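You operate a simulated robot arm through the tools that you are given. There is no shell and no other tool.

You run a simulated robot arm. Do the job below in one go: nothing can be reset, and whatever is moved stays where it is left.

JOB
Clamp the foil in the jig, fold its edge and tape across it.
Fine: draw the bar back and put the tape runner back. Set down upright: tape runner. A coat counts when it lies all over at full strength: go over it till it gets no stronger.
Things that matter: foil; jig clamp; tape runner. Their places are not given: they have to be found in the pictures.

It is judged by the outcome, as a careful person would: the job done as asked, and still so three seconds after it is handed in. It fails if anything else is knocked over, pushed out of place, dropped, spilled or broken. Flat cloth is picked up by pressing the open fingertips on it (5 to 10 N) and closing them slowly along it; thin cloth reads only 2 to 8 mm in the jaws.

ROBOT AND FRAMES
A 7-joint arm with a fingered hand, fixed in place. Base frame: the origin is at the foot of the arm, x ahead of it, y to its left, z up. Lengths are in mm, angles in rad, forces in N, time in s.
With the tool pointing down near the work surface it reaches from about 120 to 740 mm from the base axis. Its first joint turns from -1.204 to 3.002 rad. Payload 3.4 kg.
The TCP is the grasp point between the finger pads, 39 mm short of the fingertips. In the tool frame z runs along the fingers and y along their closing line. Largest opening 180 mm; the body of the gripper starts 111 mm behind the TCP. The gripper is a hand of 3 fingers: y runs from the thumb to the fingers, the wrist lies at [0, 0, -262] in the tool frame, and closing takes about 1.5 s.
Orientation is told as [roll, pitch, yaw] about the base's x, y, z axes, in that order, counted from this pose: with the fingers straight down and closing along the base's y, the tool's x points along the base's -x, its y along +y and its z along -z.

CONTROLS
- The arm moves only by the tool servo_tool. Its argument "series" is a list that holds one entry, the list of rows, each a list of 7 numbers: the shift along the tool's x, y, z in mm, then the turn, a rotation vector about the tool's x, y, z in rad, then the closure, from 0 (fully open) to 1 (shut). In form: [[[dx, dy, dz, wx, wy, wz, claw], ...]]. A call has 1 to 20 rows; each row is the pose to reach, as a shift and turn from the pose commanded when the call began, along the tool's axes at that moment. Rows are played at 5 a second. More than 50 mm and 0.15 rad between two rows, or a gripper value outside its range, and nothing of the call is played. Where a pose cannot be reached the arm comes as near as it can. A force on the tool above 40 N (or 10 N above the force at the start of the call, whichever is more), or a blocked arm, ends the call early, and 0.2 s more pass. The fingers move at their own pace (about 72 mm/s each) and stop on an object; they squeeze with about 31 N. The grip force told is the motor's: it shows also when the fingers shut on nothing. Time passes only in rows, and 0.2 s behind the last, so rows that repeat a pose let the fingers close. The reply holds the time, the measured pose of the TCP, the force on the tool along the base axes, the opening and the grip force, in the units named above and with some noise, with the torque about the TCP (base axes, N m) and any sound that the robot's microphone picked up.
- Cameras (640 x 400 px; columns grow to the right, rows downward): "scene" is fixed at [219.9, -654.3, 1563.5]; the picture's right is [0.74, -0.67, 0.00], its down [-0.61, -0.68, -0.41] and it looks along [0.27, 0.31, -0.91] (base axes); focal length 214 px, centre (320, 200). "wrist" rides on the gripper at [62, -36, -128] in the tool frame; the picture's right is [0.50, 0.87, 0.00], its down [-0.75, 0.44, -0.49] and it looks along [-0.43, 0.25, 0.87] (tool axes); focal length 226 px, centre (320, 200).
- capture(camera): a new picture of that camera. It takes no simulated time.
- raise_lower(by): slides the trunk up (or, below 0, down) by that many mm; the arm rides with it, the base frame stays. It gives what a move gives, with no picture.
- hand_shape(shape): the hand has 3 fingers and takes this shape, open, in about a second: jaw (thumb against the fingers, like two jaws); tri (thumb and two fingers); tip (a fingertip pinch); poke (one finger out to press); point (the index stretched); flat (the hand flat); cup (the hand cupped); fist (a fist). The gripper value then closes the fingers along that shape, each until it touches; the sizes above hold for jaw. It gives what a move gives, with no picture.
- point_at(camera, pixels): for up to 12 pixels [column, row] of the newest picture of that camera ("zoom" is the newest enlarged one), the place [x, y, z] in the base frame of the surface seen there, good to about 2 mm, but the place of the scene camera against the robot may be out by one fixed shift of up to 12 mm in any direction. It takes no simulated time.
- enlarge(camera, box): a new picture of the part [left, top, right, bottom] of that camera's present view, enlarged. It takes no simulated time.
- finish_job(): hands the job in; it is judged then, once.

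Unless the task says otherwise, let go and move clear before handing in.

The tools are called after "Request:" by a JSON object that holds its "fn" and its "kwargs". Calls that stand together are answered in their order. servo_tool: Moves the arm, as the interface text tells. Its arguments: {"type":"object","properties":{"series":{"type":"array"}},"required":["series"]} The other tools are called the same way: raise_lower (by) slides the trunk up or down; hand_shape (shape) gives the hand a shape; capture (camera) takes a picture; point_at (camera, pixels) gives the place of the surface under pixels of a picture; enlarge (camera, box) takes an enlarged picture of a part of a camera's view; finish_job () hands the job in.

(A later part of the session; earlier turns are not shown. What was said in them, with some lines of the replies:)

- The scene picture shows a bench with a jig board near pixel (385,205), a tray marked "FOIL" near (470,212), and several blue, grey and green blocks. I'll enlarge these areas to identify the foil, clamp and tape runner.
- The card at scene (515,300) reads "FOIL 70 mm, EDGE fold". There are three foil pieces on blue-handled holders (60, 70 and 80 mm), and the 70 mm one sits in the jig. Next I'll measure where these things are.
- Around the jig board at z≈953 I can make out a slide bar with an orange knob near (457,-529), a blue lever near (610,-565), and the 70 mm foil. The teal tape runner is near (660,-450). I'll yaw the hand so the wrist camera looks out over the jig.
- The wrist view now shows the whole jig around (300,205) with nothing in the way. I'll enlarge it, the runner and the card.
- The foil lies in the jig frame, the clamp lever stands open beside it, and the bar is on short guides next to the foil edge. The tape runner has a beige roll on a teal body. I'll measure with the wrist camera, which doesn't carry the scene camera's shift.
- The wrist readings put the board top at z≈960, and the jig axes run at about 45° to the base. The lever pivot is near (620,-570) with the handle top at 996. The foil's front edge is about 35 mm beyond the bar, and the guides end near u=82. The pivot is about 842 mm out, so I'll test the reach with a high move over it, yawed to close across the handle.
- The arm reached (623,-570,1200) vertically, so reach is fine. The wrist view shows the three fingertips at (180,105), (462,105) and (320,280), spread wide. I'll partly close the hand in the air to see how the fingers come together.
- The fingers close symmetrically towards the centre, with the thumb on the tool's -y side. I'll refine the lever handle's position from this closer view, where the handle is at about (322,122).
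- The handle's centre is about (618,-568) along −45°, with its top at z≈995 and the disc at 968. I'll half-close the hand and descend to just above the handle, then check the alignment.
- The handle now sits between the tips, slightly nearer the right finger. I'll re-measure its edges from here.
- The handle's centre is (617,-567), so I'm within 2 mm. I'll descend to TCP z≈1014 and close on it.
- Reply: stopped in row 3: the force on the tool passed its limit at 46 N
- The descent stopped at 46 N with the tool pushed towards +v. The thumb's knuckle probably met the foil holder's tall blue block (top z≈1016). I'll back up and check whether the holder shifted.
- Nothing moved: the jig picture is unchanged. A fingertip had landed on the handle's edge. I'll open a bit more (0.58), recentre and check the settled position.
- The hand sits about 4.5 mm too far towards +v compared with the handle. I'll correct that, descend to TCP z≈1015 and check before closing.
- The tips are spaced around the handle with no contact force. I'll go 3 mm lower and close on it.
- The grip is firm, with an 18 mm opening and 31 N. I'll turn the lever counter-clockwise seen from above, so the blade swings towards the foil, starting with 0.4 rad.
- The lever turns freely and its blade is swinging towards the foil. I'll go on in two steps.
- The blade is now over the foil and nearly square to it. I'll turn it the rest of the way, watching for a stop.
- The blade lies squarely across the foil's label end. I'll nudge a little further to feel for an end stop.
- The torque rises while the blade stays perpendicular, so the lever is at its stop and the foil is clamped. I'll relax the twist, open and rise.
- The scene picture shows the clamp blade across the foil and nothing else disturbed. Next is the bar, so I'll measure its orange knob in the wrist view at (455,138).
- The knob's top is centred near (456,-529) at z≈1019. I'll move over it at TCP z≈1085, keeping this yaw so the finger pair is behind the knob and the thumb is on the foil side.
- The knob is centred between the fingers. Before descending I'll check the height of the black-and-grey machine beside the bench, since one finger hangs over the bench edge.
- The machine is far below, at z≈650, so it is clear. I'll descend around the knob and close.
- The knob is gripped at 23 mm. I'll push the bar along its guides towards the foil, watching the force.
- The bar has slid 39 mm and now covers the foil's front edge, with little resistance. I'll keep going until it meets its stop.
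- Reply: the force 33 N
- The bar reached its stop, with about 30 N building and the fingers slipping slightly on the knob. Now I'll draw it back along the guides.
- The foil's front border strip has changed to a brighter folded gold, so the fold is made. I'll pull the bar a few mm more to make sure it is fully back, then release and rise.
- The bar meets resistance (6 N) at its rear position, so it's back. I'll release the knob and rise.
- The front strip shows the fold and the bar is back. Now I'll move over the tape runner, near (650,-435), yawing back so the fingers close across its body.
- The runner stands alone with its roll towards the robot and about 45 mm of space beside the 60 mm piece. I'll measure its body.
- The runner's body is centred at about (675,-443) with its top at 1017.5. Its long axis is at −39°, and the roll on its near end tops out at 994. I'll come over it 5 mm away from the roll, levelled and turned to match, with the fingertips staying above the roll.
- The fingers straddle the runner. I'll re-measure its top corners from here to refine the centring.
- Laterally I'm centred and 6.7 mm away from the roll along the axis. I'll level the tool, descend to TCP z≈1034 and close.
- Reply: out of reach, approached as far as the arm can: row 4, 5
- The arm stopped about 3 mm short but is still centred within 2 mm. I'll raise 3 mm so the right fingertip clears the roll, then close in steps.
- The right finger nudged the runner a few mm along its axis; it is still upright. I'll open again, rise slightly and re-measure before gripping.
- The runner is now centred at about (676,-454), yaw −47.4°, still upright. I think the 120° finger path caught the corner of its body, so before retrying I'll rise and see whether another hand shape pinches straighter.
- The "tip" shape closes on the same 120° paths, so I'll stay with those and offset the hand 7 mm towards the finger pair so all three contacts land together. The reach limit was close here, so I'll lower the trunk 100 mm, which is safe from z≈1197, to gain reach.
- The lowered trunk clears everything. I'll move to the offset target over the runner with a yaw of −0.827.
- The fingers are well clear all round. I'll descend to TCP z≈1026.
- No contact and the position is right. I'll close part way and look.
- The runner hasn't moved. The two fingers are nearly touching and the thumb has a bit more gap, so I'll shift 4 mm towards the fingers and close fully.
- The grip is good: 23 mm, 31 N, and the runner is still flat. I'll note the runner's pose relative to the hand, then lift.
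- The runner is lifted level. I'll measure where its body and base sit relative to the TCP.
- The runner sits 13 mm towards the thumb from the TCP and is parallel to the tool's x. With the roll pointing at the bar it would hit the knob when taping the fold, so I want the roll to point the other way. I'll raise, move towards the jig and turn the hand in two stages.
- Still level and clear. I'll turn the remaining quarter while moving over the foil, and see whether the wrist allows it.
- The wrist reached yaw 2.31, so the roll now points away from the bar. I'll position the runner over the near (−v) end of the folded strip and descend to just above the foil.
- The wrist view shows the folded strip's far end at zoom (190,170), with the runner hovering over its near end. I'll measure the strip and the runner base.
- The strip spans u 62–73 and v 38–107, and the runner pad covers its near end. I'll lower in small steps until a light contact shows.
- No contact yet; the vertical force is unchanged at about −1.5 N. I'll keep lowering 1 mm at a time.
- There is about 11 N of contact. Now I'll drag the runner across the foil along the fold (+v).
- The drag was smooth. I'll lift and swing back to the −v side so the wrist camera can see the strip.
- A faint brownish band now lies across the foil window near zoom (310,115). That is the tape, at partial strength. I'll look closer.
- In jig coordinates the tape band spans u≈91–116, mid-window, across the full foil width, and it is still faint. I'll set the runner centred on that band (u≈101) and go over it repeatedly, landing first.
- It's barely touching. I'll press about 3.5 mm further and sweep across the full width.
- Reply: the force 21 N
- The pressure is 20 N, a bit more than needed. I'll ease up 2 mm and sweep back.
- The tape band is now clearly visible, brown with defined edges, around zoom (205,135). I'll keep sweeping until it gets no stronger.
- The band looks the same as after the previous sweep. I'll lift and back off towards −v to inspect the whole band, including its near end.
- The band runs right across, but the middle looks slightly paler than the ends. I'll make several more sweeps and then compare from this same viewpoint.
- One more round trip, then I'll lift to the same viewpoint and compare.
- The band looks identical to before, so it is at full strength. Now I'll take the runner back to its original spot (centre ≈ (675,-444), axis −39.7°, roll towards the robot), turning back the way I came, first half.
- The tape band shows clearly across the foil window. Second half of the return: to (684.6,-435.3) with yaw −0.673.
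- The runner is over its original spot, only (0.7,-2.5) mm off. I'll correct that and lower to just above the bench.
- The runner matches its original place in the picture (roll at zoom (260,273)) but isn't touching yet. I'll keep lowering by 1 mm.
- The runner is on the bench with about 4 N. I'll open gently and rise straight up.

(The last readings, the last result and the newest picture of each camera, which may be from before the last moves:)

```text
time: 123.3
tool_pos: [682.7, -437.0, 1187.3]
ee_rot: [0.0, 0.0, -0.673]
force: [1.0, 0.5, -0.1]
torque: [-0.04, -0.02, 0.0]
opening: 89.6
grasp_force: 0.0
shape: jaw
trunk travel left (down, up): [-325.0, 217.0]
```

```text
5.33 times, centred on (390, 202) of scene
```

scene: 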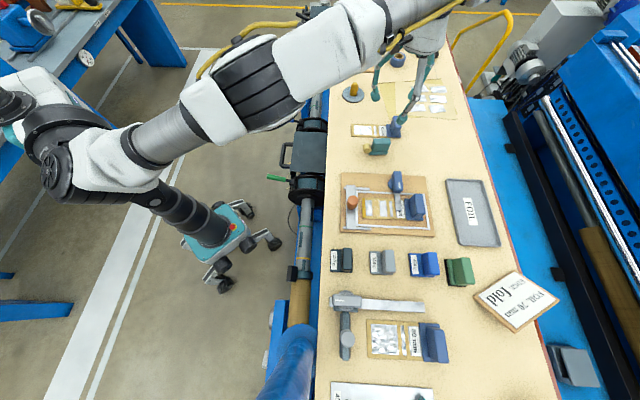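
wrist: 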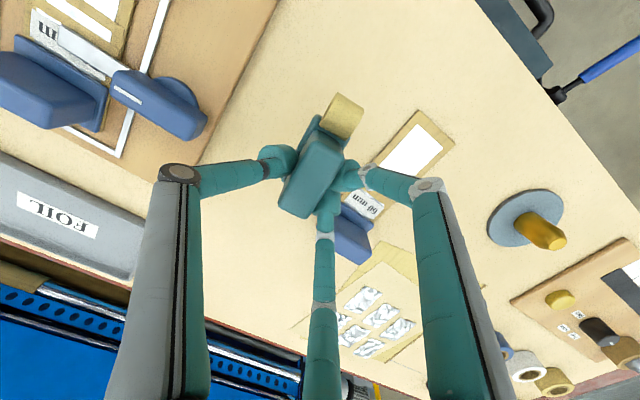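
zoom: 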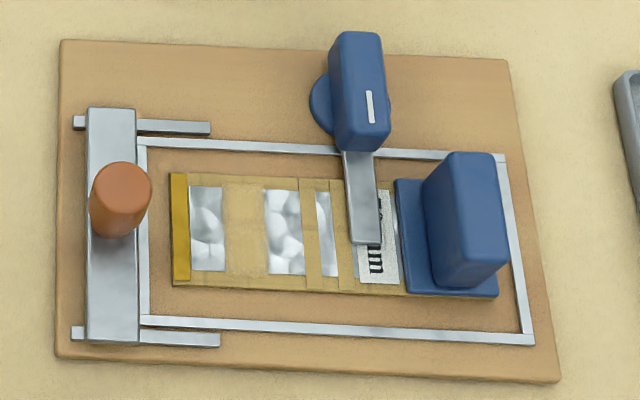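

The jig shows the clamp across, the gold fold, a beige tape band across the foil and the bar back in its starting place. I'll inspect the tape band and the runner once more in detail.

Request:
{"fn": "enlarge", "kwargs": {"camera": "scene", "box": [360, 190, 412, 225]}}

Request:
{"fn": "enlarge", "kwargs": {"camera": "scene", "box": [340, 100, 420, 165]}}

```text
11.43 times, centred on (386, 208) of scene
```

zoom: 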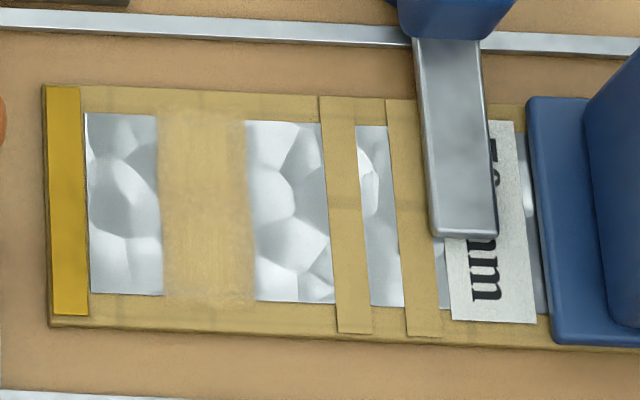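

```text
6.15 times, centred on (380, 132) of scene
```

zoom: 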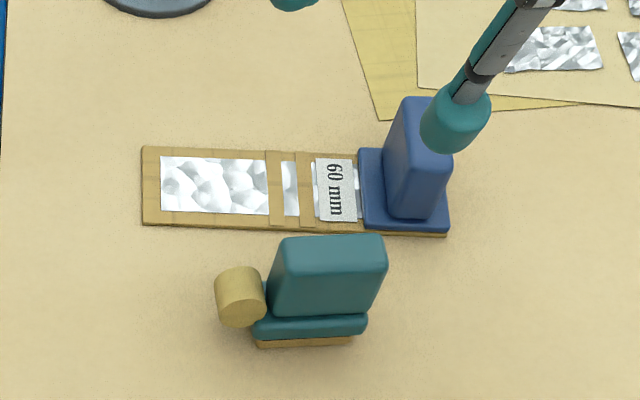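

The tape runner stands upright in its original place, and the foil is clamped, folded and taped all the way across. The bar is back, nothing else has moved, and the hand is empty and clear, so I'm handing the job in.

Request:
{"fn": "finish_job", "kwargs": {}}

```text
The job is handed in.
```

I clamped the 70 mm foil in the jig, folded its edge and taped it all the way across. I've handed the job in, but haven't seen how it was judged.

- **Clamp:** the lever is turned to its stop, so its blade lies across the label end of the foil.
- **Fold:** I pushed the bar to its stop and drew it back to where it started. The foil's front edge now shows as a solid gold strip.
- **Tape:** the band runs the full width of the foil's silver window. I swept over it until more passes made no visible difference. Its edges look slightly soft up close.
- **Tape runner:** it stands upright within about 2 mm of where it was. I knocked it about 10 mm on my first try at gripping it, so I put it back using the position I had measured before that.

During the first reach for the lever, a fingertip pressed on its handle and the arm stopped at 46 N. The pictures showed nothing had moved, and at the end the rest of the bench looked unchanged.
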